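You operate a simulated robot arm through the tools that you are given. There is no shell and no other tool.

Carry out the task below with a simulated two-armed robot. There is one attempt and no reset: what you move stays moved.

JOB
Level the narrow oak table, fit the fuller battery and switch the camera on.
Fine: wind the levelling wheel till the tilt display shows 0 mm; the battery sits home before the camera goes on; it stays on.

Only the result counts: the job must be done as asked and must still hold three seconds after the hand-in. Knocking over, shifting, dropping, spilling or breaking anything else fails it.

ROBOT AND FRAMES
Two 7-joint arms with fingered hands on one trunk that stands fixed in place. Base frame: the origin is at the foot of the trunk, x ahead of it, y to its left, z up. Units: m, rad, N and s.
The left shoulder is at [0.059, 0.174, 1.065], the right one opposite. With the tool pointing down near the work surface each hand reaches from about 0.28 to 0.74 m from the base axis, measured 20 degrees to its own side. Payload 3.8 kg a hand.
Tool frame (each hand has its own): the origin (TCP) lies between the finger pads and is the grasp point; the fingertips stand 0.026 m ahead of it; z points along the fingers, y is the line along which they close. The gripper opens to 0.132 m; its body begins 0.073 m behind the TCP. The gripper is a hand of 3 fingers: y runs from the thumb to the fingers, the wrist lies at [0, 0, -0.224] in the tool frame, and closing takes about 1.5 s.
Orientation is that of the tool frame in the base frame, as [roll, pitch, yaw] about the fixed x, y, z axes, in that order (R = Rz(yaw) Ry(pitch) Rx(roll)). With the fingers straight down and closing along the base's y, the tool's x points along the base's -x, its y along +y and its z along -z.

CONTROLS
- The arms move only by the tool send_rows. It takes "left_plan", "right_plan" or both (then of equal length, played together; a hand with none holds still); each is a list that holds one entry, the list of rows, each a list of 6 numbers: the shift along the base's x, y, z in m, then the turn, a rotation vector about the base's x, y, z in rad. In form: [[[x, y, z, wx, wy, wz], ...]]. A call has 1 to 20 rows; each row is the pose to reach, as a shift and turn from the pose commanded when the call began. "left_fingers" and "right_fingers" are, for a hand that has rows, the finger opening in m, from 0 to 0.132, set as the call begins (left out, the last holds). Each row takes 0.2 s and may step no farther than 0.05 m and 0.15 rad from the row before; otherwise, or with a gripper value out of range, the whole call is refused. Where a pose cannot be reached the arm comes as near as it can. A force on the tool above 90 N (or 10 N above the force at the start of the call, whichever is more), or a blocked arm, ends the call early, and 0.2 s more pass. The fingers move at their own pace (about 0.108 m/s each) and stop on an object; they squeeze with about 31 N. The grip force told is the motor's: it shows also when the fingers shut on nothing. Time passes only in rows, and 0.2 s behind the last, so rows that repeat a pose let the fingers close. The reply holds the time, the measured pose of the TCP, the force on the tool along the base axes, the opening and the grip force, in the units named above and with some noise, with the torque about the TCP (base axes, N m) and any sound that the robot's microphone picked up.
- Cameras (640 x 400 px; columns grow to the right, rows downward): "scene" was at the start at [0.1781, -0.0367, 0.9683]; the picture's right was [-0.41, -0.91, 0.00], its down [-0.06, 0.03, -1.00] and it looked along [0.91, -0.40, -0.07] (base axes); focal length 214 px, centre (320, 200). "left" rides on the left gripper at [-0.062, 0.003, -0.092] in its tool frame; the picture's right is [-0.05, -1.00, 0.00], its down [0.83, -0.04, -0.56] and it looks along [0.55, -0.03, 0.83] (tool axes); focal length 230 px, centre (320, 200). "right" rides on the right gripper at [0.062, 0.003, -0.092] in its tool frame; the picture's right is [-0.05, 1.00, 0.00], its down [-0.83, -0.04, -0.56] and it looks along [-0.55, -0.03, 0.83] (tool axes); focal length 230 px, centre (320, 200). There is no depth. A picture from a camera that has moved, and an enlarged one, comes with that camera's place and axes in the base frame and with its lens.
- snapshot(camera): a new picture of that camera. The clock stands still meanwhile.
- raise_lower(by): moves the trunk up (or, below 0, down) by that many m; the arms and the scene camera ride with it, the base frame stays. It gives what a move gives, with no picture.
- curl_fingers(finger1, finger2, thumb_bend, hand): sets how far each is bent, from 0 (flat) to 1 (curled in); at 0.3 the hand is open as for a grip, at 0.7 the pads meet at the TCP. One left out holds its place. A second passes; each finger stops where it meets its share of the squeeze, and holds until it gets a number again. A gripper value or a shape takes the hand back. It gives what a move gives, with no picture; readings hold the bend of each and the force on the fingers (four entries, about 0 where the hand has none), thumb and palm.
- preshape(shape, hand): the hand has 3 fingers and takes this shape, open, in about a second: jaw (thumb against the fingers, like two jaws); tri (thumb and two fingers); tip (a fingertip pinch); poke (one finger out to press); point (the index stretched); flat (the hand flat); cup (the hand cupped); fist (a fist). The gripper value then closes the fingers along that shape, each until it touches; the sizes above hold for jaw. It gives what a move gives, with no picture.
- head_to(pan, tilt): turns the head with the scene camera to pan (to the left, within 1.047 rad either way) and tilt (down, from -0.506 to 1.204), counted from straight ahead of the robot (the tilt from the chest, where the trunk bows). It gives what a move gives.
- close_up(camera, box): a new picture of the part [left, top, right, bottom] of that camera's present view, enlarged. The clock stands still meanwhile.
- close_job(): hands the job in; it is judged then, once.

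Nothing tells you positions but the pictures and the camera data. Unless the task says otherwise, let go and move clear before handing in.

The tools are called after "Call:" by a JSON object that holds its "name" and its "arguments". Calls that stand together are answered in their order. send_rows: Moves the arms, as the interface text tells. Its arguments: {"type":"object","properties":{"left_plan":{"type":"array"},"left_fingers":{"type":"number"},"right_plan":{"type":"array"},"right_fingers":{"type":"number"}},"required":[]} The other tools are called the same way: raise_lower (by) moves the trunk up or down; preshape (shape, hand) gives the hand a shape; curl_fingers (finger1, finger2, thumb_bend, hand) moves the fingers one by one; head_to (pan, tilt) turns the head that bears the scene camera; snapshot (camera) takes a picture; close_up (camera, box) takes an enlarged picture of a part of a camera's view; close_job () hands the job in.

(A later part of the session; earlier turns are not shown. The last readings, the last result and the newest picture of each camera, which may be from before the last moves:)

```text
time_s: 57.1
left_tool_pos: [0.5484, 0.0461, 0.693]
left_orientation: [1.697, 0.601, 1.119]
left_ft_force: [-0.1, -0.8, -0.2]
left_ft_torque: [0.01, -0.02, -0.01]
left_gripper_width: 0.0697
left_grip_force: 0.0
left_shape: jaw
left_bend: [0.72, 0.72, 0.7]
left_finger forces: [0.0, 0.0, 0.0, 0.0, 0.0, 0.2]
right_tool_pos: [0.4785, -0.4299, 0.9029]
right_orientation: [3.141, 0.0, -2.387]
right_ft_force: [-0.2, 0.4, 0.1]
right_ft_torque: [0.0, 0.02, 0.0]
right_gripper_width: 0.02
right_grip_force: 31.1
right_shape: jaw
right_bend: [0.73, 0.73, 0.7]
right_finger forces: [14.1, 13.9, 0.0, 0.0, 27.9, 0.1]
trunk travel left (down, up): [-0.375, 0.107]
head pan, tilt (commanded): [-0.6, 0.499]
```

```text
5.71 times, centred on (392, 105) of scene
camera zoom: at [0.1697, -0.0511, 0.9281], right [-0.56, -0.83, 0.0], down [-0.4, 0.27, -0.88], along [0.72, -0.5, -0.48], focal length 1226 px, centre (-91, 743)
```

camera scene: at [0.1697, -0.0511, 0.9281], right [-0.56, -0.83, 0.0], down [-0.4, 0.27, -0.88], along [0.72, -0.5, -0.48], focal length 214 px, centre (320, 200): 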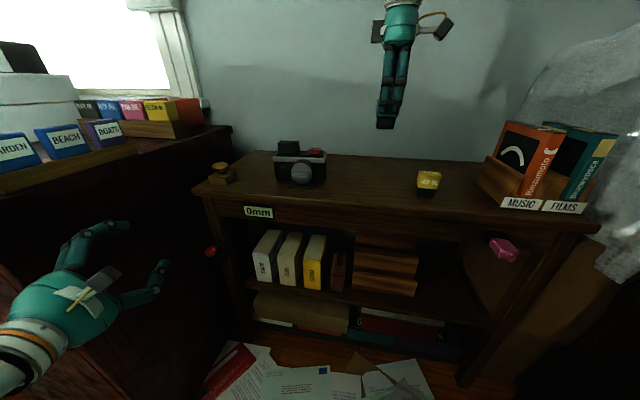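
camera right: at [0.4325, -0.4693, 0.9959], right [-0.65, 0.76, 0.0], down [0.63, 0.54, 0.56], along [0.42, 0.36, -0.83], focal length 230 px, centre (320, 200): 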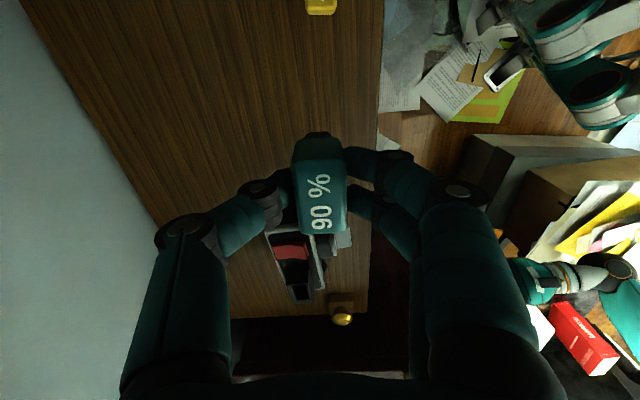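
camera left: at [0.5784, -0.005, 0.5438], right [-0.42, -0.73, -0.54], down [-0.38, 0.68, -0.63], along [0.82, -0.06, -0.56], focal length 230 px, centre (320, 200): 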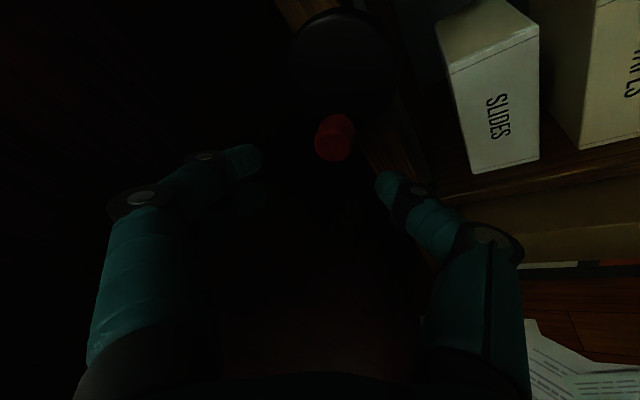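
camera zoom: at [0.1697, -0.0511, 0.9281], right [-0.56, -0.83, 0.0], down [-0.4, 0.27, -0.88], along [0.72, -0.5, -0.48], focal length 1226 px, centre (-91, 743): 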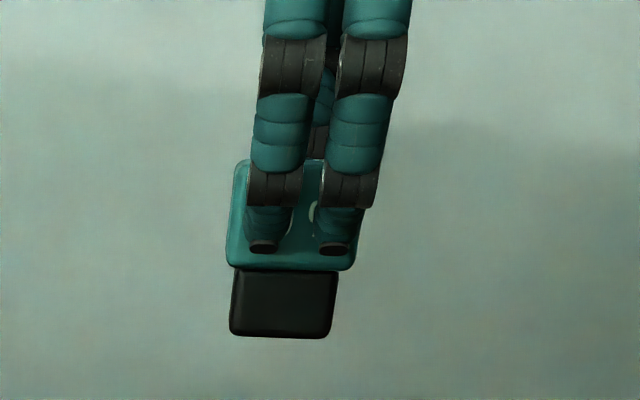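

I zoom further on the red rocker from both cameras to understand its state.

Call:
{"name": "close_up", "arguments": {"camera": "right", "box": [272, 233, 316, 265]}}

Call:
{"name": "close_up", "arguments": {"camera": "scene", "box": [300, 142, 336, 160]}}

Call:
{"name": "close_up", "arguments": {"camera": "right", "box": [284, 264, 328, 308]}}

```text
12.50 times, centred on (294, 249) of right
camera zoom: at [0.4325, -0.4693, 0.9959], right [-0.65, 0.76, 0.0], down [0.63, 0.54, 0.56], along [0.42, 0.36, -0.83], focal length 2876 px, centre (645, -412)
```

zoom: 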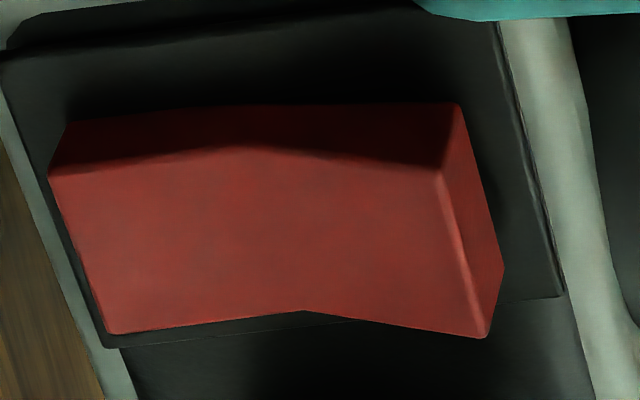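

```text
16.00 times, centred on (318, 151) of scene
camera zoom: at [0.1697, -0.0511, 0.9281], right [-0.56, -0.83, 0.0], down [-0.4, 0.27, -0.88], along [0.72, -0.5, -0.48], focal length 3432 px, centre (352, 984)
```

zoom: 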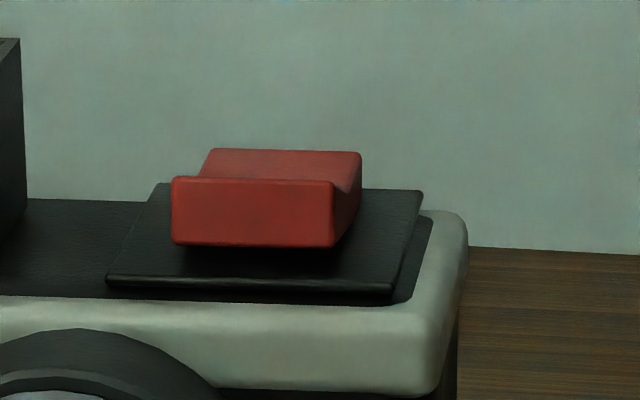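

```text
9.09 times, centred on (306, 286) of right
camera zoom: at [0.4325, -0.4693, 0.9959], right [-0.65, 0.76, 0.0], down [0.63, 0.54, 0.56], along [0.42, 0.36, -0.83], focal length 2092 px, centre (447, -582)
```

zoom: 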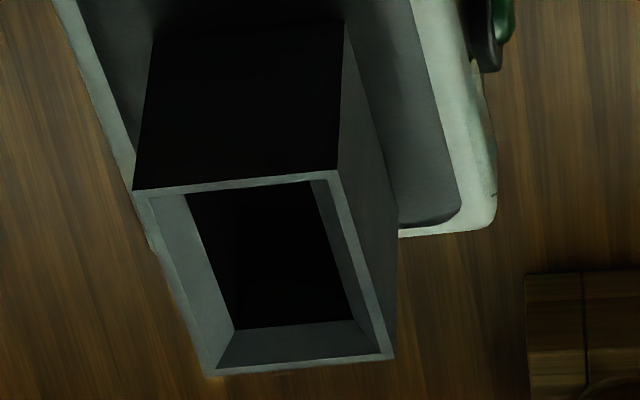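

The rocker's front end stands up and its back end is down (off), and the slot has a funnel-shaped mouth centred at (0.672, -0.300), rim z≈0.797, turned to about 50°. I carry the battery above the slot and turn it by +0.11 rad.

Call:
{"name": "send_rows", "arguments": {"right_plan": [[[0.032, 0.021, 0.0, 0, 0, 0.019], [0.064, 0.042, 0.0, 0, 0, 0.038], [0.096, 0.063, 0.0, 0, 0, 0.057], [0.129, 0.085, 0.0, 0, 0, 0.076], [0.161, 0.106, 0.0, 0, 0, 0.095], [0.1929, 0.1269, 0.0, 0, 0, 0.113], [0.1929, 0.1269, 0.0, 0, 0, 0.113]]]}}

Call:
{"name": "snapshot", "arguments": {"camera": "right"}}

Call:
{"name": "close_up", "arguments": {"camera": "scene", "box": [240, 80, 368, 200]}}

```text
time_s: 58.7
left_tool_pos: [0.5479, 0.0465, 0.6933]
left_orientation: [1.696, 0.601, 1.118]
left_ft_force: [0.2, 0.6, 0.9]
left_ft_torque: [-0.01, 0.0, 0.01]
left_gripper_width: 0.0694
left_grip_force: 0.0
left_shape: jaw
left_bend: [0.72, 0.72, 0.7]
left_finger forces: [0.0, 0.1, 0.0, 0.0, 0.0, 0.0]
right_tool_pos: [0.5844, -0.3287, 0.9006]
right_orientation: [3.14, 0.0, -2.274]
right_ft_force: [-0.8, -0.2, -0.7]
right_ft_torque: [-0.03, -0.02, -0.02]
right_gripper_width: 0.0199
right_grip_force: 31.3
right_shape: jaw
right_bend: [0.73, 0.73, 0.7]
right_finger forces: [14.3, 14.0, 0.0, 0.0, 28.4, 0.1]
right hand out of reach, approached as far as the arm can: row 4, 5, 6, 7
trunk travel left (down, up): [-0.375, 0.107]
head pan, tilt (commanded): [-0.6, 0.499]
```

```text
taken
camera right: at [0.5434, -0.3736, 0.9923], right [-0.73, 0.69, 0.0], down [0.57, 0.61, 0.56], along [0.38, 0.4, -0.83], focal length 230 px, centre (320, 200)
```

right: 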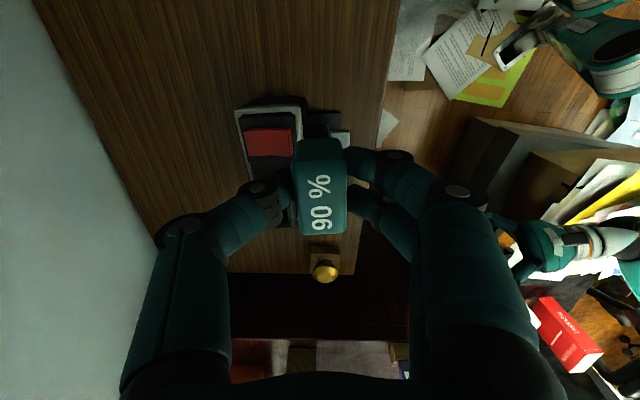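

```text
3.33 times, centred on (304, 140) of scene
camera zoom: at [0.1695, -0.0511, 0.9282], right [-0.56, -0.83, 0.0], down [-0.39, 0.27, -0.88], along [0.72, -0.5, -0.48], focal length 715 px, centre (373, 400)
```

zoom: 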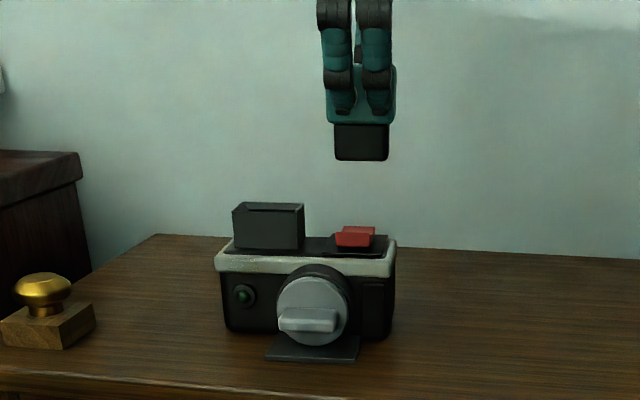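

Out of reach at this height with the hand straight down (stopped at (0.584, -0.329)). I back off a little to a comfortable pose and raise the trunk so the forearm can slope down towards the slot.

Call:
{"name": "send_rows", "arguments": {"right_plan": [[[-0.03, -0.015, 0.0, 0, 0, 0], [-0.06, -0.03, 0.0, 0, 0, 0], [-0.06, -0.03, 0.0, 0, 0, 0]]]}}

Call:
{"name": "raise_lower", "arguments": {"by": 0.1}}

Call:
{"name": "snapshot", "arguments": {"camera": "scene"}}

```text
time_s: 59.5
left_tool_pos: [0.5483, 0.0464, 0.6932]
left_orientation: [1.696, 0.6, 1.117]
left_ft_force: [0.0, -0.5, -0.5]
left_ft_torque: [-0.02, -0.03, 0.02]
left_gripper_width: 0.0693
left_grip_force: 0.0
left_shape: jaw
left_bend: [0.72, 0.72, 0.7]
left_finger forces: [0.1, 0.1, 0.0, 0.0, 0.0, 0.0]
right_tool_pos: [0.5256, -0.3596, 0.8988]
right_orientation: [-3.141, 0.001, -2.274]
right_ft_force: [0.3, -0.3, -0.1]
right_ft_torque: [0.02, 0.03, 0.01]
right_gripper_width: 0.0202
right_grip_force: 31.0
right_shape: jaw
right_bend: [0.73, 0.73, 0.7]
right_finger forces: [14.3, 14.0, 0.0, 0.1, 28.4, 0.0]
trunk travel left (down, up): [-0.375, 0.107]
head pan, tilt (commanded): [-0.6, 0.499]
```

```text
time_s: 60.8
left_tool_pos: [0.5487, 0.0456, 0.7914]
left_orientation: [1.7, 0.6, 1.122]
left_ft_force: [0.2, 0.2, -1.0]
left_ft_torque: [0.0, -0.03, 0.03]
left_gripper_width: 0.0693
left_grip_force: 0.1
left_shape: jaw
left_bend: [0.72, 0.72, 0.7]
left_finger forces: [0.0, 0.1, 0.1, 0.0, 0.1, 0.0]
right_tool_pos: [0.5257, -0.361, 1.0353]
right_orientation: [-3.09, 0.046, -2.272]
right_ft_force: [0.6, -1.1, -0.4]
right_ft_torque: [-0.02, 0.03, 0.02]
right_gripper_width: 0.02
right_grip_force: 31.2
right_shape: jaw
right_bend: [0.73, 0.73, 0.7]
right_finger forces: [14.2, 13.8, 0.0, 0.0, 28.0, 0.0]
trunk travel left (down, up): [-0.475, 0.007]
head pan, tilt (commanded): [-0.6, 0.499]
```

```text
taken
camera scene: at [0.1833, -0.051, 1.0595], right [-0.56, -0.83, 0.0], down [-0.4, 0.27, -0.88], along [0.72, -0.5, -0.48], focal length 214 px, centre (320, 200)
```

scene: 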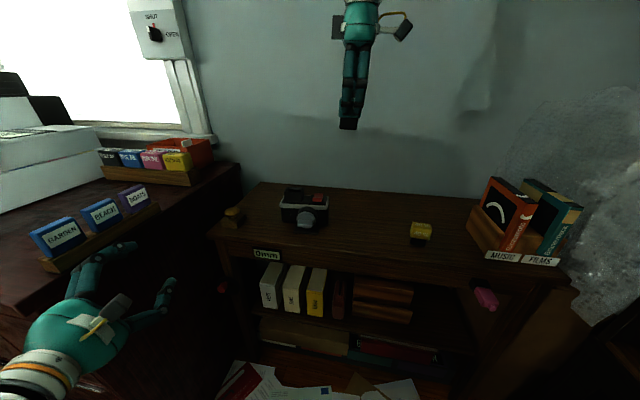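

The hand tilted 4° at the limit of its reach up there. I lower it to 0.90 and set it upright again, then approach the slot.

Call:
{"name": "send_rows", "arguments": {"right_plan": [[[0.0, 0.0, -0.045, 0, 0.023, 0], [0.0, 0.0, -0.09, 0, 0.046, 0], [0.0, 0.0, -0.135, 0, 0.069, 0], [0.0, 0.0, -0.135, 0, 0.069, 0]]]}}

Call:
{"name": "send_rows", "arguments": {"right_plan": [[[0.03, 0.012, -0.002, 0, 0, 0], [0.06, 0.024, -0.006, 0, 0, 0], [0.09, 0.036, -0.01, 0, 0, 0], [0.12, 0.048, -0.015, 0, 0, 0], [0.12, 0.048, -0.015, 0, 0, 0]]]}}

```text
time_s: 61.8
left_tool_pos: [0.5495, 0.0449, 0.7919]
left_orientation: [1.696, 0.598, 1.12]
left_ft_force: [0.5, 0.5, 0.0]
left_ft_torque: [0.01, 0.04, 0.02]
left_gripper_width: 0.0692
left_grip_force: 0.1
left_shape: jaw
left_bend: [0.72, 0.72, 0.7]
left_finger forces: [0.1, 0.0, 0.0, 0.0, 0.0, 0.0]
right_tool_pos: [0.4759, -0.3729, 0.927]
right_orientation: [3.139, 0.001, -2.275]
right_ft_force: [-0.1, 0.2, -0.3]
right_ft_torque: [-0.01, 0.01, -0.02]
right_gripper_width: 0.02
right_grip_force: 31.3
right_shape: jaw
right_bend: [0.73, 0.73, 0.7]
right_finger forces: [14.2, 13.8, 0.1, 0.0, 28.0, 0.1]
right hand out of reach, approached as far as the arm can: row 1, 2, 3, 4
trunk travel left (down, up): [-0.475, 0.007]
head pan, tilt (commanded): [-0.6, 0.499]
```

```text
time_s: 63.0
left_tool_pos: [0.5475, 0.0456, 0.7923]
left_orientation: [1.696, 0.601, 1.119]
left_ft_force: [0.2, -0.1, -0.4]
left_ft_torque: [0.02, 0.0, 0.01]
left_gripper_width: 0.0693
left_grip_force: 0.1
left_shape: jaw
left_bend: [0.72, 0.72, 0.7]
left_finger forces: [0.1, 0.0, 0.0, 0.1, 0.0, 0.1]
right_tool_pos: [0.4864, -0.3607, 0.9548]
right_orientation: [3.142, 0.003, -2.273]
right_ft_force: [0.4, -0.2, -0.5]
right_ft_torque: [-0.02, 0.02, 0.0]
right_gripper_width: 0.0201
right_grip_force: 30.9
right_shape: jaw
right_bend: [0.73, 0.73, 0.7]
right_finger forces: [14.2, 13.8, 0.1, 0.0, 28.0, 0.0]
right hand out of reach, approached as far as the arm can: row 1, 2, 3, 4, 5
trunk travel left (down, up): [-0.475, 0.007]
head pan, tilt (commanded): [-0.6, 0.499]
```

Raising made it worse, so it is not simple reach. I look at the right arm's posture before deciding.

Call:
{"name": "head_to", "arguments": {"pan": -1.0, "tilt": 0.1}}

Call:
{"name": "snapshot", "arguments": {"camera": "scene"}}

Call:
{"name": "snapshot", "arguments": {"camera": "left"}}

```text
time_s: 63.9
left_tool_pos: [0.5484, 0.0465, 0.7931]
left_orientation: [1.696, 0.6, 1.119]
left_ft_force: [0.6, 0.3, -0.5]
left_ft_torque: [0.03, 0.02, 0.03]
left_gripper_width: 0.0695
left_grip_force: 0.0
left_shape: jaw
left_bend: [0.72, 0.72, 0.7]
left_finger forces: [0.0, 0.1, 0.0, 0.0, 0.0, 0.0]
right_tool_pos: [0.4861, -0.3596, 0.9543]
right_orientation: [-3.142, 0.003, -2.275]
right_ft_force: [0.2, 0.3, -0.4]
right_ft_torque: [-0.04, 0.0, 0.01]
right_gripper_width: 0.0201
right_grip_force: 30.6
right_shape: jaw
right_bend: [0.73, 0.73, 0.7]
right_finger forces: [14.2, 13.8, 0.1, 0.0, 27.9, 0.0]
trunk travel left (down, up): [-0.475, 0.007]
head pan, tilt (commanded): [-1.0, 0.099]
```

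```text
taken
camera scene: at [0.1577, -0.077, 1.0966], right [-0.84, -0.54, 0.0], down [-0.05, 0.08, -0.99], along [0.54, -0.84, -0.1], focal length 214 px, centre (320, 200)
```

scene: 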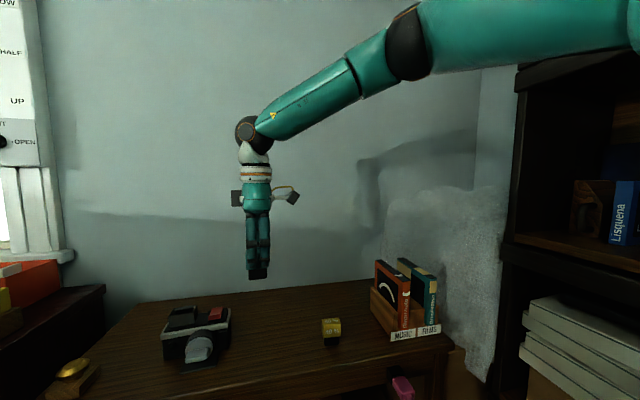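

```text
taken
camera left: at [0.4493, 0.0471, 0.8393], right [-0.38, -0.49, -0.79], down [-0.19, 0.87, -0.45], along [0.91, -0.02, -0.42], focal length 230 px, centre (320, 200)
```

left: 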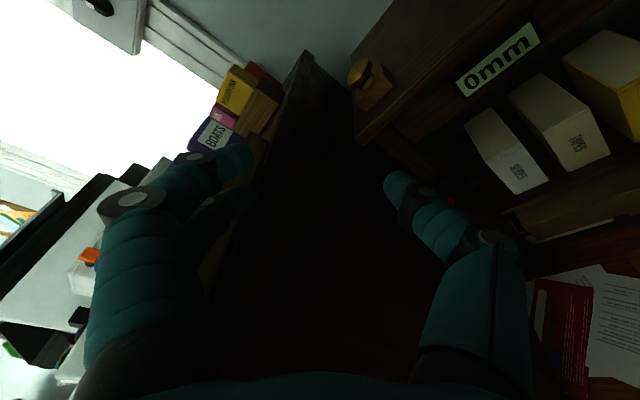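

The wrist can't flex enough with the hand straight down that far out. I'll set the battery back on the table and regrasp it with the hand leaning, which shortens the reach. First back to a comfortable pose, then lower the trunk to its first height.

Call:
{"name": "send_rows", "arguments": {"right_plan": [[[-0.02, -0.02, 0.0, 0, 0, 0], [-0.04, -0.04, 0.0, 0, 0, 0], [-0.05, -0.06, 0.0, 0, 0, 0], [-0.05, -0.06, 0.0, 0, 0, 0]]]}}

Call:
{"name": "raise_lower", "arguments": {"by": -0.1}}

Call:
{"name": "head_to", "arguments": {"pan": -0.7, "tilt": 0.4}}

Call:
{"name": "snapshot", "arguments": {"camera": "scene"}}

```text
time_s: 64.9
left_tool_pos: [0.5483, 0.0457, 0.793]
left_orientation: [1.697, 0.601, 1.119]
left_ft_force: [0.2, 0.0, 0.0]
left_ft_torque: [0.0, 0.01, -0.02]
left_gripper_width: 0.0695
left_grip_force: 0.1
left_shape: jaw
left_bend: [0.72, 0.72, 0.7]
left_finger forces: [0.0, 0.0, 0.1, 0.0, 0.1, 0.0]
right_tool_pos: [0.4376, -0.4209, 0.9523]
right_orientation: [-3.141, 0.003, -2.273]
right_ft_force: [0.4, -0.2, -1.2]
right_ft_torque: [0.01, 0.02, 0.01]
right_gripper_width: 0.02
right_grip_force: 31.0
right_shape: jaw
right_bend: [0.73, 0.73, 0.7]
right_finger forces: [14.2, 13.8, 0.0, 0.0, 28.1, 0.0]
trunk travel left (down, up): [-0.475, 0.007]
head pan, tilt (commanded): [-1.0, 0.099]
```

```text
time_s: 66.2
left_tool_pos: [0.5493, 0.0459, 0.694]
left_orientation: [1.694, 0.599, 1.116]
left_ft_force: [0.2, -0.5, -0.2]
left_ft_torque: [-0.02, 0.0, -0.02]
left_gripper_width: 0.0692
left_grip_force: 0.0
left_shape: jaw
left_bend: [0.72, 0.72, 0.7]
left_finger forces: [0.0, 0.0, 0.0, 0.0, 0.1, 0.1]
right_tool_pos: [0.4366, -0.4209, 0.8523]
right_orientation: [-3.14, 0.004, -2.274]
right_ft_force: [0.1, 0.0, 0.3]
right_ft_torque: [0.03, 0.01, 0.01]
right_gripper_width: 0.0201
right_grip_force: 30.9
right_shape: jaw
right_bend: [0.73, 0.73, 0.7]
right_finger forces: [14.1, 13.8, 0.0, 0.0, 28.0, 0.0]
trunk travel left (down, up): [-0.375, 0.107]
head pan, tilt (commanded): [-1.0, 0.099]
```

```text
time_s: 67.0
left_tool_pos: [0.548, 0.0465, 0.6925]
left_orientation: [1.696, 0.6, 1.119]
left_ft_force: [0.3, 0.3, -0.1]
left_ft_torque: [0.02, -0.02, 0.0]
left_gripper_width: 0.0692
left_grip_force: 0.0
left_shape: jaw
left_bend: [0.72, 0.72, 0.7]
left_finger forces: [0.0, 0.1, 0.0, 0.1, 0.0, 0.1]
right_tool_pos: [0.437, -0.4213, 0.8529]
right_orientation: [3.141, 0.002, -2.274]
right_ft_force: [-0.5, -0.4, -0.5]
right_ft_torque: [-0.02, 0.01, 0.01]
right_gripper_width: 0.0199
right_grip_force: 30.5
right_shape: jaw
right_bend: [0.73, 0.73, 0.7]
right_finger forces: [14.1, 13.8, 0.1, 0.0, 28.0, 0.0]
trunk travel left (down, up): [-0.375, 0.107]
head pan, tilt (commanded): [-0.7, 0.4]
```

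```text
taken
camera scene: at [0.1653, -0.0593, 0.9374], right [-0.64, -0.76, 0.0], down [-0.3, 0.25, -0.92], along [0.7, -0.59, -0.39], focal length 214 px, centre (320, 200)
```

scene: 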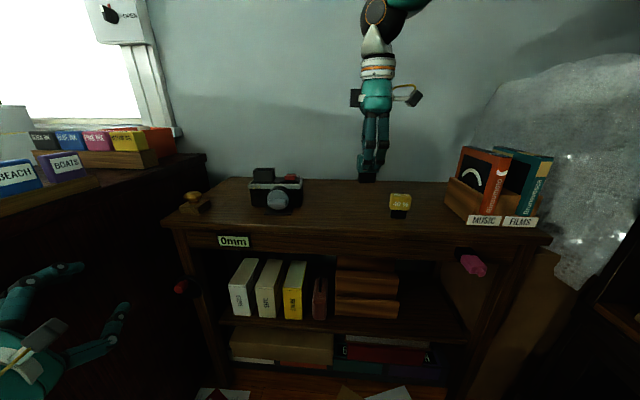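

I set the battery down about 5 cm further left (clear of the yellow one), already turned to the slot's direction.

Call:
{"name": "send_rows", "arguments": {"right_plan": [[[0.039, 0.0155, 0.0, 0, 0, 0], [0.0776, 0.0305, 0.0, 0, 0, 0], [0.0776, 0.0305, -0.035, 0, 0, 0], [0.0776, 0.0305, -0.07, 0, 0, 0], [0.0776, 0.0305, -0.085, 0, 0, 0], [0.0776, 0.0305, -0.092, 0, 0, 0], [0.0776, 0.0305, -0.092, 0, 0, 0]]]}}

Call:
{"name": "close_up", "arguments": {"camera": "scene", "box": [290, 130, 418, 230]}}

```text
time_s: 68.6
left_tool_pos: [0.5477, 0.0468, 0.6914]
left_orientation: [1.695, 0.599, 1.119]
left_ft_force: [0.1, 0.0, 0.2]
left_ft_torque: [0.01, -0.03, -0.02]
left_gripper_width: 0.0695
left_grip_force: 0.1
left_shape: jaw
left_bend: [0.72, 0.72, 0.7]
left_finger forces: [0.0, 0.0, 0.0, 0.1, 0.0, 0.1]
right_tool_pos: [0.5137, -0.3901, 0.7597]
right_orientation: [3.141, 0.0, -2.275]
right_ft_force: [0.4, -0.5, 0.1]
right_ft_torque: [0.01, 0.03, 0.0]
right_gripper_width: 0.0199
right_grip_force: 31.3
right_shape: jaw
right_bend: [0.73, 0.73, 0.7]
right_finger forces: [14.0, 13.8, 0.0, 0.1, 27.9, 0.0]
trunk travel left (down, up): [-0.375, 0.107]
head pan, tilt (commanded): [-0.7, 0.4]
```

```text
4.00 times, centred on (354, 180) of scene
camera zoom: at [0.1654, -0.0593, 0.9373], right [-0.64, -0.76, 0.0], down [-0.3, 0.25, -0.92], along [0.7, -0.59, -0.39], focal length 858 px, centre (184, 280)
```

zoom: 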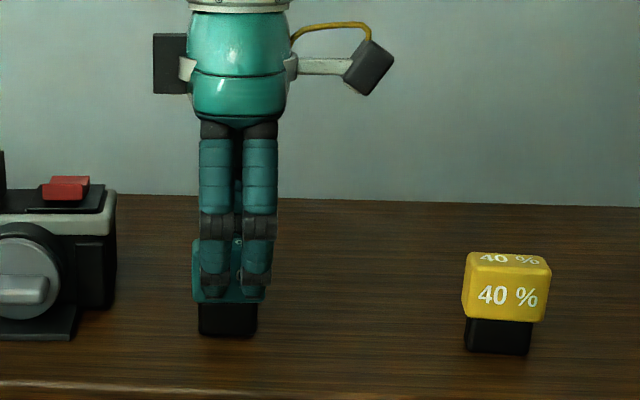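

Almost on the table. I lower by a further 2 mm and read the force.

Call:
{"name": "send_rows", "arguments": {"right_plan": [[[0, 0, -0.001, 0, 0, 0], [0, 0, -0.002, 0, 0, 0], [0, 0, -0.002, 0, 0, 0]]]}}

```text
time_s: 69.4
left_tool_pos: [0.5487, 0.0464, 0.6929]
left_orientation: [1.697, 0.6, 1.119]
left_ft_force: [-0.1, 0.3, -0.1]
left_ft_torque: [0.02, -0.01, -0.02]
left_gripper_width: 0.0692
left_grip_force: 0.1
left_shape: jaw
left_bend: [0.72, 0.72, 0.7]
left_finger forces: [0.1, 0.1, 0.1, 0.0, 0.1, 0.1]
right_tool_pos: [0.5134, -0.3911, 0.7578]
right_orientation: [3.14, 0.002, -2.274]
right_ft_force: [-0.2, -0.5, -0.4]
right_ft_torque: [0.01, -0.04, -0.01]
right_gripper_width: 0.0201
right_grip_force: 30.8
right_shape: jaw
right_bend: [0.73, 0.73, 0.7]
right_finger forces: [14.1, 13.7, 0.0, 0.0, 27.9, 0.0]
trunk travel left (down, up): [-0.375, 0.107]
head pan, tilt (commanded): [-0.7, 0.4]
```

Call:
{"name": "send_rows", "arguments": {"right_plan": [[[0, 0, -0.001, 0, 0, 0], [0, 0, -0.002, 0, 0, 0], [0, 0, -0.002, 0, 0, 0]]]}}

```text
time_s: 70.2
left_tool_pos: [0.5475, 0.046, 0.6931]
left_orientation: [1.696, 0.601, 1.118]
left_ft_force: [0.3, 0.1, -0.8]
left_ft_torque: [0.03, 0.01, -0.03]
left_gripper_width: 0.0697
left_grip_force: 0.0
left_shape: jaw
left_bend: [0.72, 0.72, 0.7]
left_finger forces: [0.1, 0.1, 0.0, 0.0, 0.0, 0.0]
right_tool_pos: [0.5126, -0.391, 0.7556]
right_orientation: [-3.139, 0.004, -2.274]
right_ft_force: [-1.1, -0.8, 6.7]
right_ft_torque: [0.0, 0.05, 0.0]
right_gripper_width: 0.0204
right_grip_force: 31.0
right_shape: jaw
right_bend: [0.73, 0.73, 0.7]
right_finger forces: [14.8, 14.5, 0.1, 0.0, 29.4, 0.0]
trunk travel left (down, up): [-0.375, 0.107]
head pan, tilt (commanded): [-0.7, 0.4]
```

Touchdown (6.7 N). I open the hand and lift off, leaving the battery standing.

Call:
{"name": "send_rows", "arguments": {"right_plan": [[[0, 0, 0.001, 0, 0, 0], [0, 0, 0.001, 0, 0, 0], [0, 0, 0.001, 0, 0, 0], [0, 0, 0.001, 0, 0, 0], [0, 0, 0.03, 0, 0, 0], [0, 0, 0.07, 0, 0, 0], [0, 0, 0.1, 0, 0, 0]]], "right_fingers": 0.07}}

Call:
{"name": "snapshot", "arguments": {"camera": "right"}}

Call:
{"name": "close_up", "arguments": {"camera": "right", "box": [272, 90, 368, 190]}}

Call:
{"name": "close_up", "arguments": {"camera": "scene", "box": [290, 130, 418, 230]}}

```text
time_s: 71.8
left_tool_pos: [0.5493, 0.0461, 0.6925]
left_orientation: [1.695, 0.602, 1.118]
left_ft_force: [0.4, 0.1, 0.7]
left_ft_torque: [0.0, 0.05, 0.02]
left_gripper_width: 0.0696
left_grip_force: 0.0
left_shape: jaw
left_bend: [0.72, 0.72, 0.7]
left_finger forces: [0.1, 0.1, 0.0, 0.0, 0.0, 0.0]
right_tool_pos: [0.5152, -0.3917, 0.8571]
right_orientation: [-3.141, 0.003, -2.274]
right_ft_force: [0.1, 0.4, 0.0]
right_ft_torque: [0.04, 0.01, 0.01]
right_gripper_width: 0.0693
right_grip_force: 0.1
right_shape: jaw
right_bend: [0.72, 0.72, 0.7]
right_finger forces: [0.0, 0.0, 0.0, 0.0, 0.0, 0.1]
trunk travel left (down, up): [-0.375, 0.107]
head pan, tilt (commanded): [-0.7, 0.4]
```

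```text
taken
camera right: at [0.473, -0.4364, 0.9493], right [-0.73, 0.69, 0.0], down [0.57, 0.61, 0.56], along [0.38, 0.4, -0.83], focal length 230 px, centre (320, 200)
```

right: 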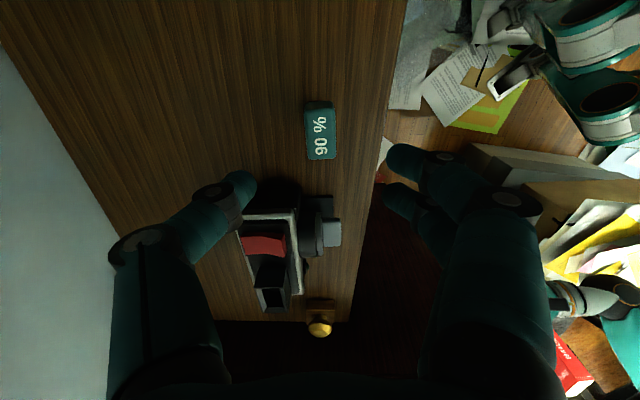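

```text
4.00 times, centred on (320, 140) of right
camera zoom: at [0.473, -0.4364, 0.9493], right [-0.73, 0.69, 0.0], down [0.57, 0.61, 0.56], along [0.38, 0.4, -0.83], focal length 920 px, centre (320, 440)
```

zoom: 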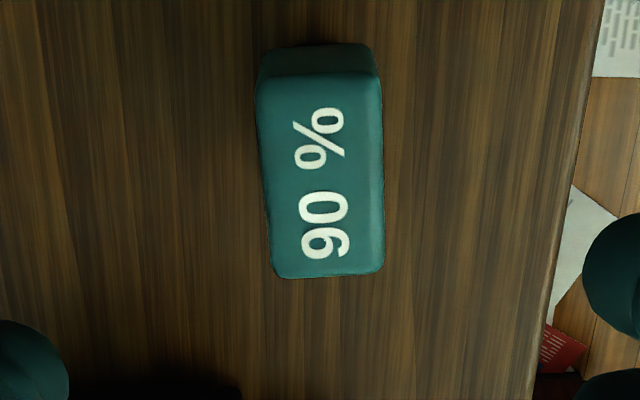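

```text
4.00 times, centred on (354, 180) of scene
camera zoom: at [0.1652, -0.0591, 0.9374], right [-0.64, -0.76, 0.0], down [-0.3, 0.25, -0.92], along [0.7, -0.59, -0.39], focal length 858 px, centre (184, 280)
```

zoom: 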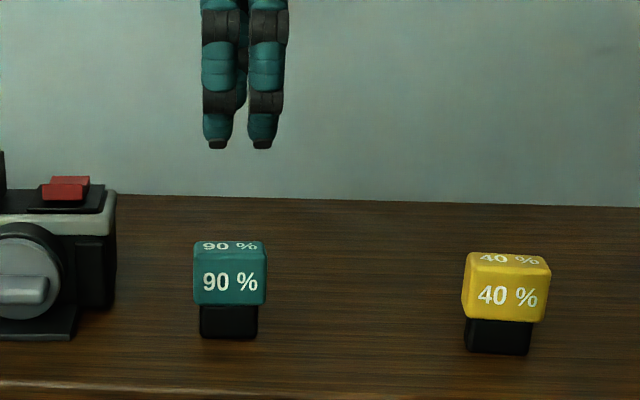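

The battery stands at (0.515, -0.392). Now I tilt the right hand by 30° (leaning to the right, tips pointing left-down) and come to a pre-grasp pose.

Call:
{"name": "send_rows", "arguments": {"right_plan": [[[-0.006, -0.007, 0.0, 0.1, -0.0847, 0], [-0.012, -0.014, -0.01, 0.2, -0.1694, 0], [-0.018, -0.021, -0.025, 0.3, -0.2541, 0], [-0.0245, -0.0288, -0.047, 0.3995, -0.3388, 0], [-0.0245, -0.0288, -0.047, 0.3995, -0.3388, 0]]]}}

Call:
{"name": "snapshot", "arguments": {"camera": "right"}}

Call:
{"name": "close_up", "arguments": {"camera": "scene", "box": [290, 90, 450, 230]}}

```text
time_s: 73.0
left_tool_pos: [0.5473, 0.0466, 0.6918]
left_orientation: [1.695, 0.601, 1.118]
left_ft_force: [-0.4, -0.1, -0.5]
left_ft_torque: [0.0, -0.02, 0.02]
left_gripper_width: 0.0694
left_grip_force: 0.0
left_shape: jaw
left_bend: [0.72, 0.72, 0.7]
left_finger forces: [0.0, 0.1, 0.0, 0.1, 0.1, 0.0]
right_tool_pos: [0.4885, -0.4198, 0.8099]
right_orientation: [-3.14, 0.526, -2.274]
right_ft_force: [-0.2, 0.3, 0.8]
right_ft_torque: [0.02, 0.0, 0.01]
right_gripper_width: 0.0692
right_grip_force: 0.0
right_shape: jaw
right_bend: [0.72, 0.72, 0.7]
right_finger forces: [0.1, 0.0, 0.0, 0.0, 0.0, 0.1]
trunk travel left (down, up): [-0.375, 0.107]
head pan, tilt (commanded): [-0.7, 0.4]
```

```text
taken
camera right: at [0.4225, -0.4924, 0.859], right [-0.73, 0.68, 0.02], down [0.32, 0.31, 0.9], along [0.6, 0.67, -0.44], focal length 230 px, centre (320, 200)
```

right: 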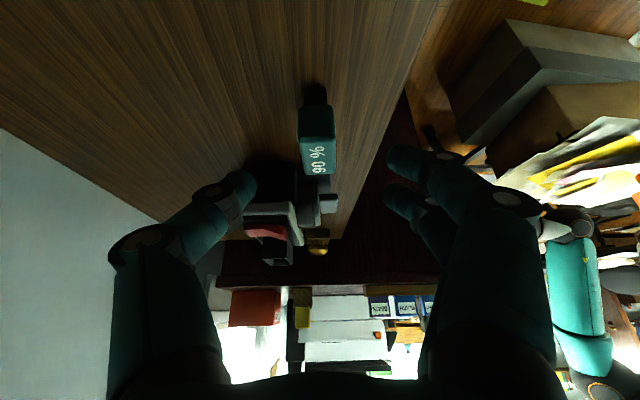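

```text
2.86 times, centred on (370, 160) of scene
camera zoom: at [0.1653, -0.0591, 0.9373], right [-0.64, -0.76, 0.0], down [-0.3, 0.25, -0.92], along [0.7, -0.59, -0.39], focal length 613 px, centre (177, 314)
```

zoom: 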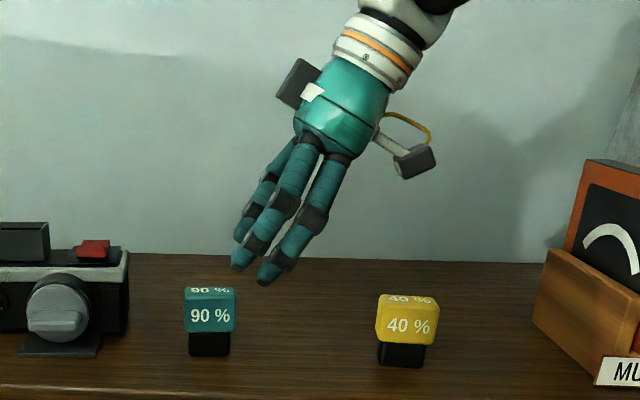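

The pose looks right. Before regrasping, I test with the empty hand that this tilt really reaches above the slot.

Call:
{"name": "send_rows", "arguments": {"right_plan": [[[0, 0, 0.04, 0, 0, 0], [0.02, 0.012, 0.075, 0, 0, 0], [0.055, 0.035, 0.075, 0, 0, 0], [0.09, 0.058, 0.075, 0, 0, 0], [0.125, 0.08, 0.075, 0, 0, 0], [0.155, 0.1, 0.075, 0, 0, 0], [0.1785, 0.1138, 0.075, 0, 0, 0], [0.1785, 0.1138, 0.075, 0, 0, 0]]]}}

Call:
{"name": "snapshot", "arguments": {"camera": "right"}}

Call:
{"name": "snapshot", "arguments": {"camera": "scene"}}

```text
time_s: 74.8
left_tool_pos: [0.5482, 0.0463, 0.6925]
left_orientation: [1.697, 0.601, 1.116]
left_ft_force: [0.6, 0.4, 0.4]
left_ft_torque: [0.0, 0.05, -0.03]
left_gripper_width: 0.0693
left_grip_force: 0.0
left_shape: jaw
left_bend: [0.72, 0.72, 0.7]
left_finger forces: [0.0, 0.0, 0.1, 0.0, 0.0, 0.1]
right_tool_pos: [0.6669, -0.3062, 0.8836]
right_orientation: [-3.141, 0.524, -2.277]
right_ft_force: [0.1, 0.7, 1.3]
right_ft_torque: [-0.02, -0.02, -0.02]
right_gripper_width: 0.0693
right_grip_force: 0.1
right_shape: jaw
right_bend: [0.72, 0.72, 0.7]
right_finger forces: [0.0, 0.0, 0.1, 0.1, 0.0, 0.0]
trunk travel left (down, up): [-0.375, 0.107]
head pan, tilt (commanded): [-0.7, 0.4]
```

```text
taken
camera right: at [0.601, -0.3801, 0.9339], right [-0.73, 0.68, 0.02], down [0.32, 0.31, 0.9], along [0.6, 0.66, -0.44], focal length 230 px, centre (320, 200)
```

right: 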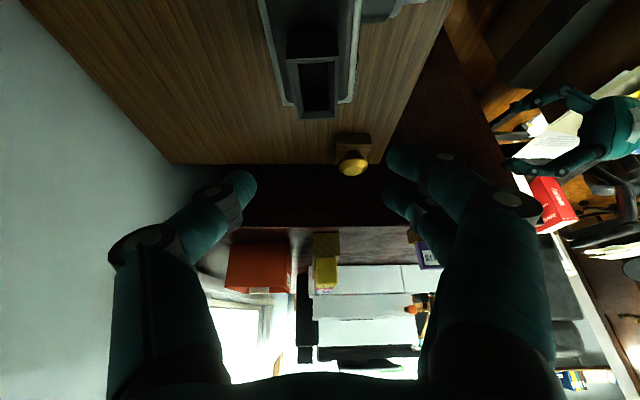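

```text
taken
camera scene: at [0.1647, -0.0586, 0.9375], right [-0.64, -0.76, 0.0], down [-0.3, 0.25, -0.92], along [0.7, -0.59, -0.39], focal length 214 px, centre (320, 200)
```

scene: 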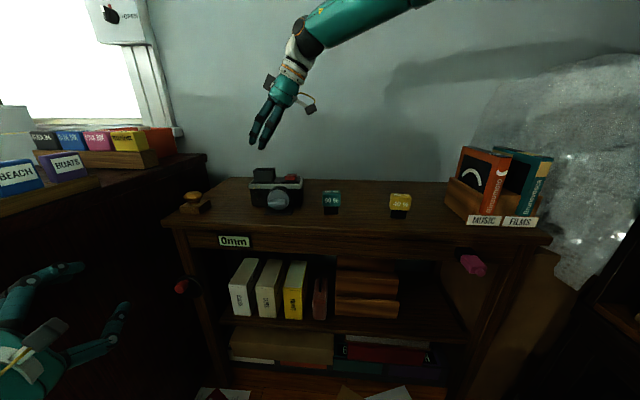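

That reaches the slot's place exactly. A good chance to measure the slot from here.

Call:
{"name": "close_up", "arguments": {"camera": "right", "box": [264, 40, 368, 130]}}

Call:
{"name": "close_up", "arguments": {"camera": "scene", "box": [232, 155, 320, 215]}}

```text
4.44 times, centred on (316, 85) of right
camera zoom: at [0.601, -0.3801, 0.9339], right [-0.73, 0.68, 0.02], down [0.32, 0.31, 0.9], along [0.6, 0.66, -0.44], focal length 1022 px, centre (338, 711)
```

zoom: 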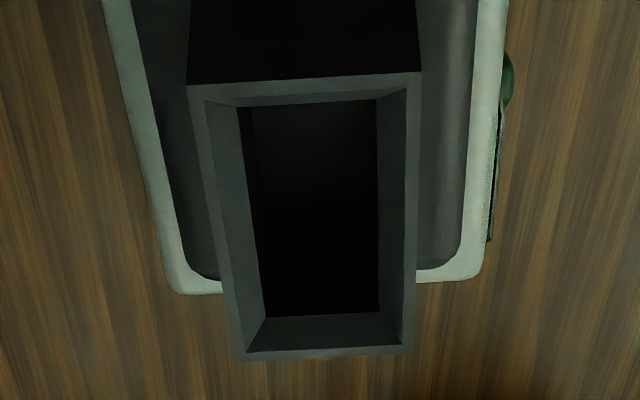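

```text
6.67 times, centred on (276, 185) of scene
camera zoom: at [0.1647, -0.0586, 0.9375], right [-0.64, -0.76, 0.0], down [-0.3, 0.25, -0.92], along [0.7, -0.59, -0.39], focal length 1430 px, centre (613, 300)
```

zoom: 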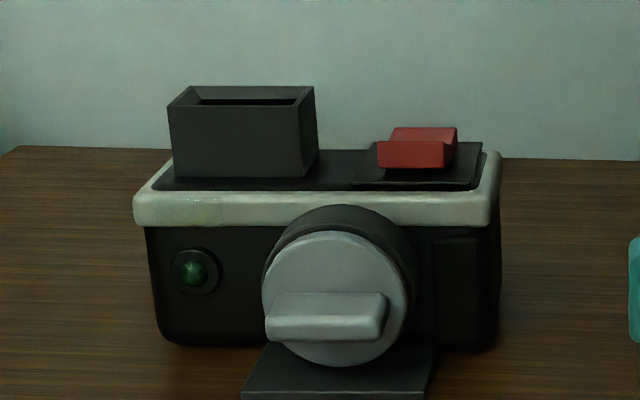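

The slot centre measures (0.675, -0.300), yaw ≈ 49.6°, matching the hand. I go back and slide the tilted, open hand around the battery.

Call:
{"name": "send_rows", "arguments": {"right_plan": [[[-0.04, -0.026, 0.0, 0, 0, 0], [-0.08, -0.052, 0.0, 0, 0, 0], [-0.12, -0.078, 0.0, 0, 0, 0], [-0.155, -0.1, 0.0, 0, 0, 0], [-0.1763, -0.1145, -0.02, 0, 0, 0], [-0.1763, -0.1145, -0.055, 0, 0, 0], [-0.1763, -0.1145, -0.075, 0, 0, 0], [-0.1698, -0.1069, -0.0923, 0, 0, 0], [-0.1634, -0.0992, -0.1097, 0, 0, 0], [-0.1569, -0.0916, -0.127, 0, 0, 0], [-0.1569, -0.0916, -0.127, 0, 0, 0]]], "right_fingers": 0.07}}

Call:
{"name": "snapshot", "arguments": {"camera": "right"}}

Call:
{"name": "close_up", "arguments": {"camera": "scene", "box": [290, 130, 418, 230]}}

```text
time_s: 77.2
left_tool_pos: [0.5488, 0.0456, 0.6925]
left_orientation: [1.695, 0.601, 1.118]
left_ft_force: [0.1, -0.4, -0.9]
left_ft_torque: [-0.03, -0.01, 0.04]
left_gripper_width: 0.0695
left_grip_force: 0.0
left_shape: jaw
left_bend: [0.72, 0.72, 0.7]
left_finger forces: [0.1, 0.1, 0.1, 0.0, 0.0, 0.0]
right_tool_pos: [0.5116, -0.3964, 0.7581]
right_orientation: [-3.14, 0.525, -2.272]
right_ft_force: [0.6, -0.6, 0.4]
right_ft_torque: [-0.02, -0.01, 0.0]
right_gripper_width: 0.0693
right_grip_force: 0.1
right_shape: jaw
right_bend: [0.72, 0.72, 0.7]
right_finger forces: [0.1, 0.0, 0.0, 0.0, 0.0, 0.1]
trunk travel left (down, up): [-0.375, 0.107]
head pan, tilt (commanded): [-0.7, 0.4]
```

```text
taken
camera right: at [0.4453, -0.4707, 0.8072], right [-0.73, 0.68, 0.03], down [0.32, 0.31, 0.9], along [0.6, 0.67, -0.44], focal length 230 px, centre (320, 200)
```

right: 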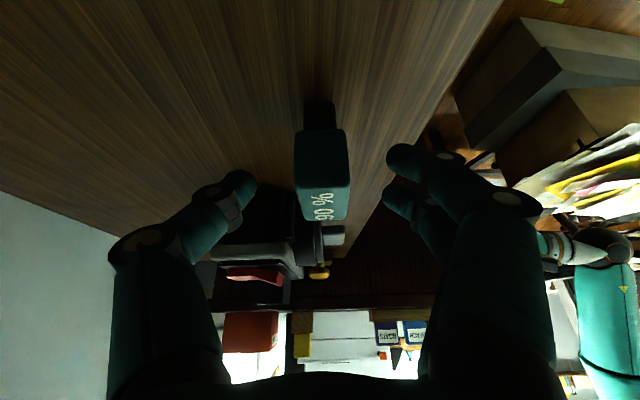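

```text
4.00 times, centred on (354, 180) of scene
camera zoom: at [0.1652, -0.0593, 0.9374], right [-0.64, -0.76, 0.0], down [-0.3, 0.25, -0.92], along [0.7, -0.59, -0.39], focal length 858 px, centre (184, 280)
```

zoom: 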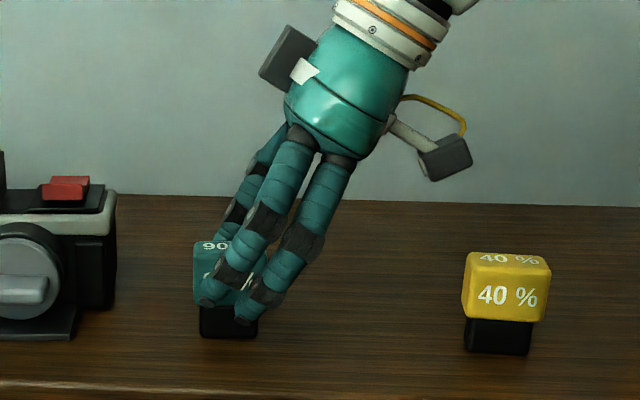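

Well placed around the cap. Closing the right hand.

Call:
{"name": "send_rows", "arguments": {"right_plan": [[[0, 0, 0, 0, 0, 0], [0, 0, 0, 0, 0, 0], [0, 0, 0, 0, 0, 0], [0, 0, 0, 0, 0, 0], [0, 0, 0, 0, 0, 0], [0, 0, 0, 0, 0, 0]]], "right_fingers": 0.0}}

Call:
{"name": "close_up", "arguments": {"camera": "scene", "box": [290, 130, 418, 230]}}

Call:
{"name": "close_up", "arguments": {"camera": "right", "box": [232, 90, 408, 240]}}

```text
time_s: 78.6
left_tool_pos: [0.5472, 0.0454, 0.6939]
left_orientation: [1.696, 0.601, 1.118]
left_ft_force: [0.7, -0.2, 0.0]
left_ft_torque: [0.02, 0.01, 0.0]
left_gripper_width: 0.0695
left_grip_force: 0.0
left_shape: jaw
left_bend: [0.72, 0.72, 0.7]
left_finger forces: [0.0, 0.1, 0.0, 0.0, 0.0, 0.0]
right_tool_pos: [0.5113, -0.3981, 0.7565]
right_orientation: [3.141, 0.527, -2.273]
right_ft_force: [-0.3, 0.2, 0.7]
right_ft_torque: [0.01, 0.01, 0.0]
right_gripper_width: 0.0204
right_grip_force: 31.5
right_shape: jaw
right_bend: [0.73, 0.73, 0.7]
right_finger forces: [13.9, 13.9, 0.1, 0.1, 27.9, 0.0]
trunk travel left (down, up): [-0.375, 0.107]
head pan, tilt (commanded): [-0.7, 0.4]
```

```text
4.00 times, centred on (354, 180) of scene
camera zoom: at [0.1654, -0.0593, 0.9373], right [-0.64, -0.76, 0.0], down [-0.3, 0.25, -0.92], along [0.7, -0.59, -0.39], focal length 858 px, centre (184, 280)
```

zoom: 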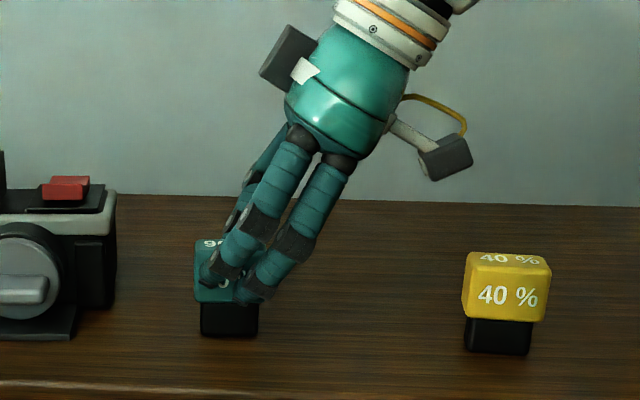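

```text
2.67 times, centred on (320, 165) of right
camera zoom: at [0.4453, -0.4709, 0.8073], right [-0.73, 0.68, 0.03], down [0.32, 0.31, 0.9], along [0.6, 0.67, -0.44], focal length 614 px, centre (320, 293)
```

zoom: 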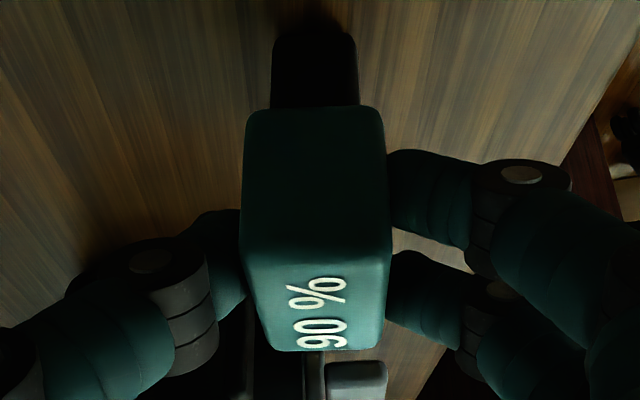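

A good grip again. I lift the battery and carry it over the slot.

Call:
{"name": "send_rows", "arguments": {"right_plan": [[[0, 0, 0.012, 0, 0, 0], [0, 0, 0.05, 0, 0, 0], [0, 0, 0.09, 0, 0, 0], [0, 0, 0.13, 0, 0, 0], [0.032, 0.0183, 0.13, 0, 0, 0], [0.064, 0.0366, 0.13, 0, 0, 0], [0.096, 0.0549, 0.13, 0, 0, 0], [0.128, 0.0732, 0.13, 0, 0, 0], [0.1599, 0.0915, 0.13, 0, 0, 0], [0.1599, 0.0915, 0.13, 0, 0, 0], [0.1599, 0.0915, 0.13, 0, 0, 0]]]}}

Call:
{"name": "snapshot", "arguments": {"camera": "right"}}

Call:
{"name": "close_up", "arguments": {"camera": "scene", "box": [216, 90, 344, 215]}}

```text
time_s: 81.0
left_tool_pos: [0.5477, 0.0457, 0.6926]
left_orientation: [1.698, 0.598, 1.118]
left_ft_force: [-0.1, -1.2, -0.2]
left_ft_torque: [0.04, 0.0, 0.02]
left_gripper_width: 0.0695
left_grip_force: 0.0
left_shape: jaw
left_bend: [0.72, 0.72, 0.7]
left_finger forces: [0.0, 0.0, 0.1, 0.1, 0.1, 0.0]
right_tool_pos: [0.6676, -0.3073, 0.8872]
right_orientation: [-3.141, 0.525, -2.277]
right_ft_force: [0.6, 0.9, -1.0]
right_ft_torque: [0.0, -0.01, 0.0]
right_gripper_width: 0.0213
right_grip_force: 31.0
right_shape: jaw
right_bend: [0.73, 0.73, 0.71]
right_finger forces: [15.3, 14.5, 0.1, 0.0, 29.7, 0.1]
trunk travel left (down, up): [-0.375, 0.107]
head pan, tilt (commanded): [-0.7, 0.4]
```

```text
taken
camera right: at [0.6018, -0.381, 0.9366], right [-0.73, 0.68, 0.03], down [0.32, 0.31, 0.9], along [0.6, 0.66, -0.44], focal length 230 px, centre (320, 200)
```

right: 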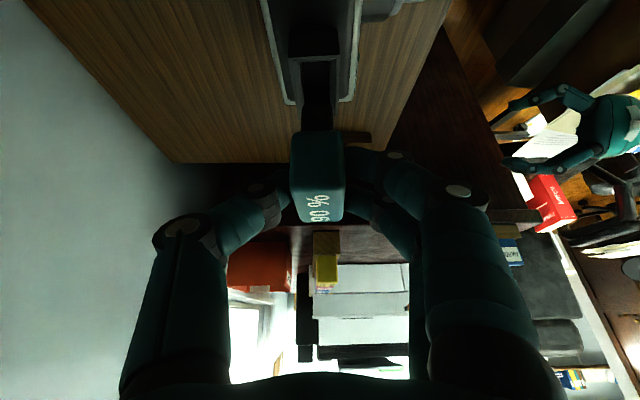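

```text
3.20 times, centred on (280, 152) of scene
camera zoom: at [0.1657, -0.0599, 0.9372], right [-0.64, -0.76, 0.0], down [-0.3, 0.25, -0.92], along [0.7, -0.59, -0.39], focal length 686 px, centre (448, 352)
```

zoom: 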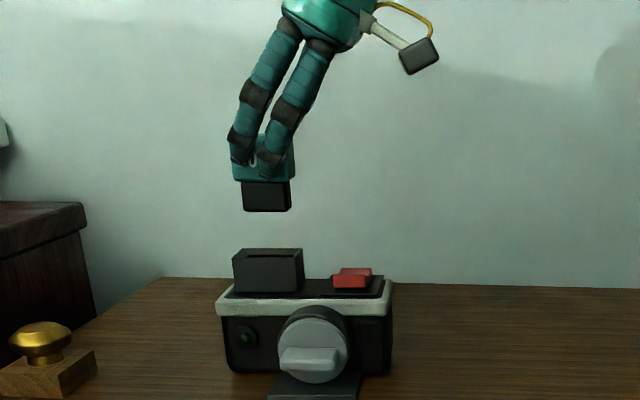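

The battery is above the slot. I zoom in on both views to check the alignment.

Call:
{"name": "close_up", "arguments": {"camera": "right", "box": [264, 20, 376, 140]}}

Call:
{"name": "close_up", "arguments": {"camera": "scene", "box": [248, 125, 328, 190]}}

```text
3.33 times, centred on (320, 80) of right
camera zoom: at [0.6018, -0.381, 0.9366], right [-0.73, 0.68, 0.03], down [0.32, 0.31, 0.9], along [0.6, 0.66, -0.44], focal length 767 px, centre (320, 600)
```

zoom: 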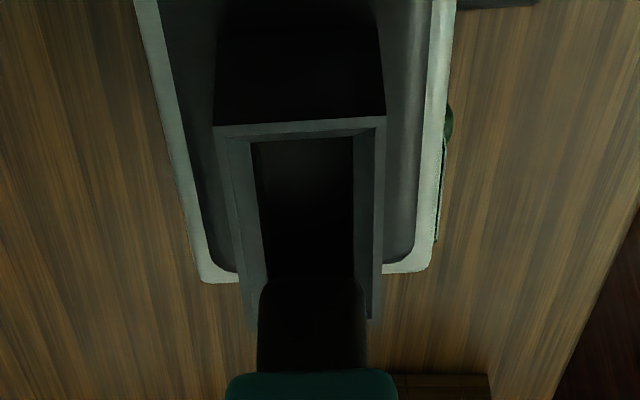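

```text
6.15 times, centred on (288, 158) of scene
camera zoom: at [0.1657, -0.0599, 0.9372], right [-0.64, -0.76, 0.0], down [-0.3, 0.25, -0.92], along [0.7, -0.59, -0.39], focal length 1320 px, centre (517, 462)
```

zoom: 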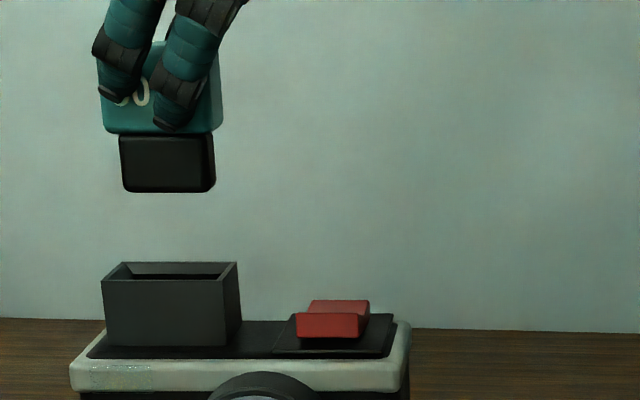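

From the side view the battery is about 3.5 mm too far right and 1.5 mm too far front relative to the slot. I correct that and lower until the base is just at the mouth.

Call:
{"name": "send_rows", "arguments": {"right_plan": [[[0.0018, 0.0008, 0.0, 0, 0, 0], [0.0035, 0.0016, -0.008, 0, 0, 0], [0.0035, 0.0016, -0.018, 0, 0, 0], [0.0035, 0.0016, -0.028, 0, 0, 0], [0.0035, 0.0016, -0.028, 0, 0, 0]]]}}

Call:
{"name": "close_up", "arguments": {"camera": "right", "box": [264, 20, 376, 140]}}

Call:
{"name": "close_up", "arguments": {"camera": "scene", "box": [248, 125, 328, 190]}}

```text
time_s: 82.2
left_tool_pos: [0.5488, 0.0459, 0.6929]
left_orientation: [1.696, 0.6, 1.121]
left_ft_force: [0.1, 0.3, -0.1]
left_ft_torque: [-0.04, -0.02, 0.01]
left_gripper_width: 0.0692
left_grip_force: 0.0
left_shape: jaw
left_bend: [0.72, 0.72, 0.7]
left_finger forces: [0.0, 0.1, 0.1, 0.1, 0.0, 0.0]
right_tool_pos: [0.6637, -0.3061, 0.861]
right_orientation: [-3.141, 0.526, -2.274]
right_ft_force: [-0.2, 0.4, -0.2]
right_ft_torque: [-0.03, -0.01, 0.0]
right_gripper_width: 0.0212
right_grip_force: 31.0
right_shape: jaw
right_bend: [0.73, 0.73, 0.71]
right_finger forces: [15.3, 14.5, 0.0, 0.0, 29.7, 0.0]
right hand out of reach, approached as far as the arm can: row 2, 3, 4, 5
trunk travel left (down, up): [-0.375, 0.107]
head pan, tilt (commanded): [-0.7, 0.4]
```

```text
3.33 times, centred on (320, 80) of right
camera zoom: at [0.5979, -0.3803, 0.9105], right [-0.73, 0.68, 0.03], down [0.32, 0.31, 0.9], along [0.6, 0.67, -0.44], focal length 767 px, centre (320, 600)
```

zoom: 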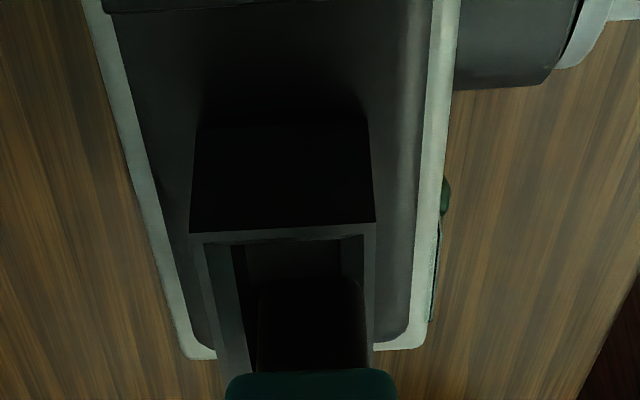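

```text
6.15 times, centred on (288, 158) of scene
camera zoom: at [0.1654, -0.0593, 0.9373], right [-0.64, -0.76, 0.0], down [-0.3, 0.25, -0.92], along [0.7, -0.59, -0.39], focal length 1320 px, centre (517, 462)
```

zoom: 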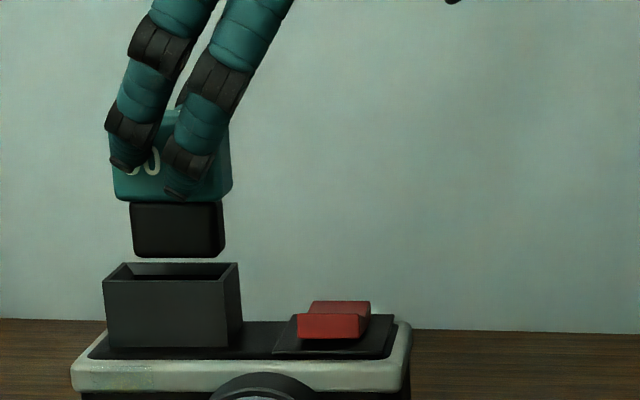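

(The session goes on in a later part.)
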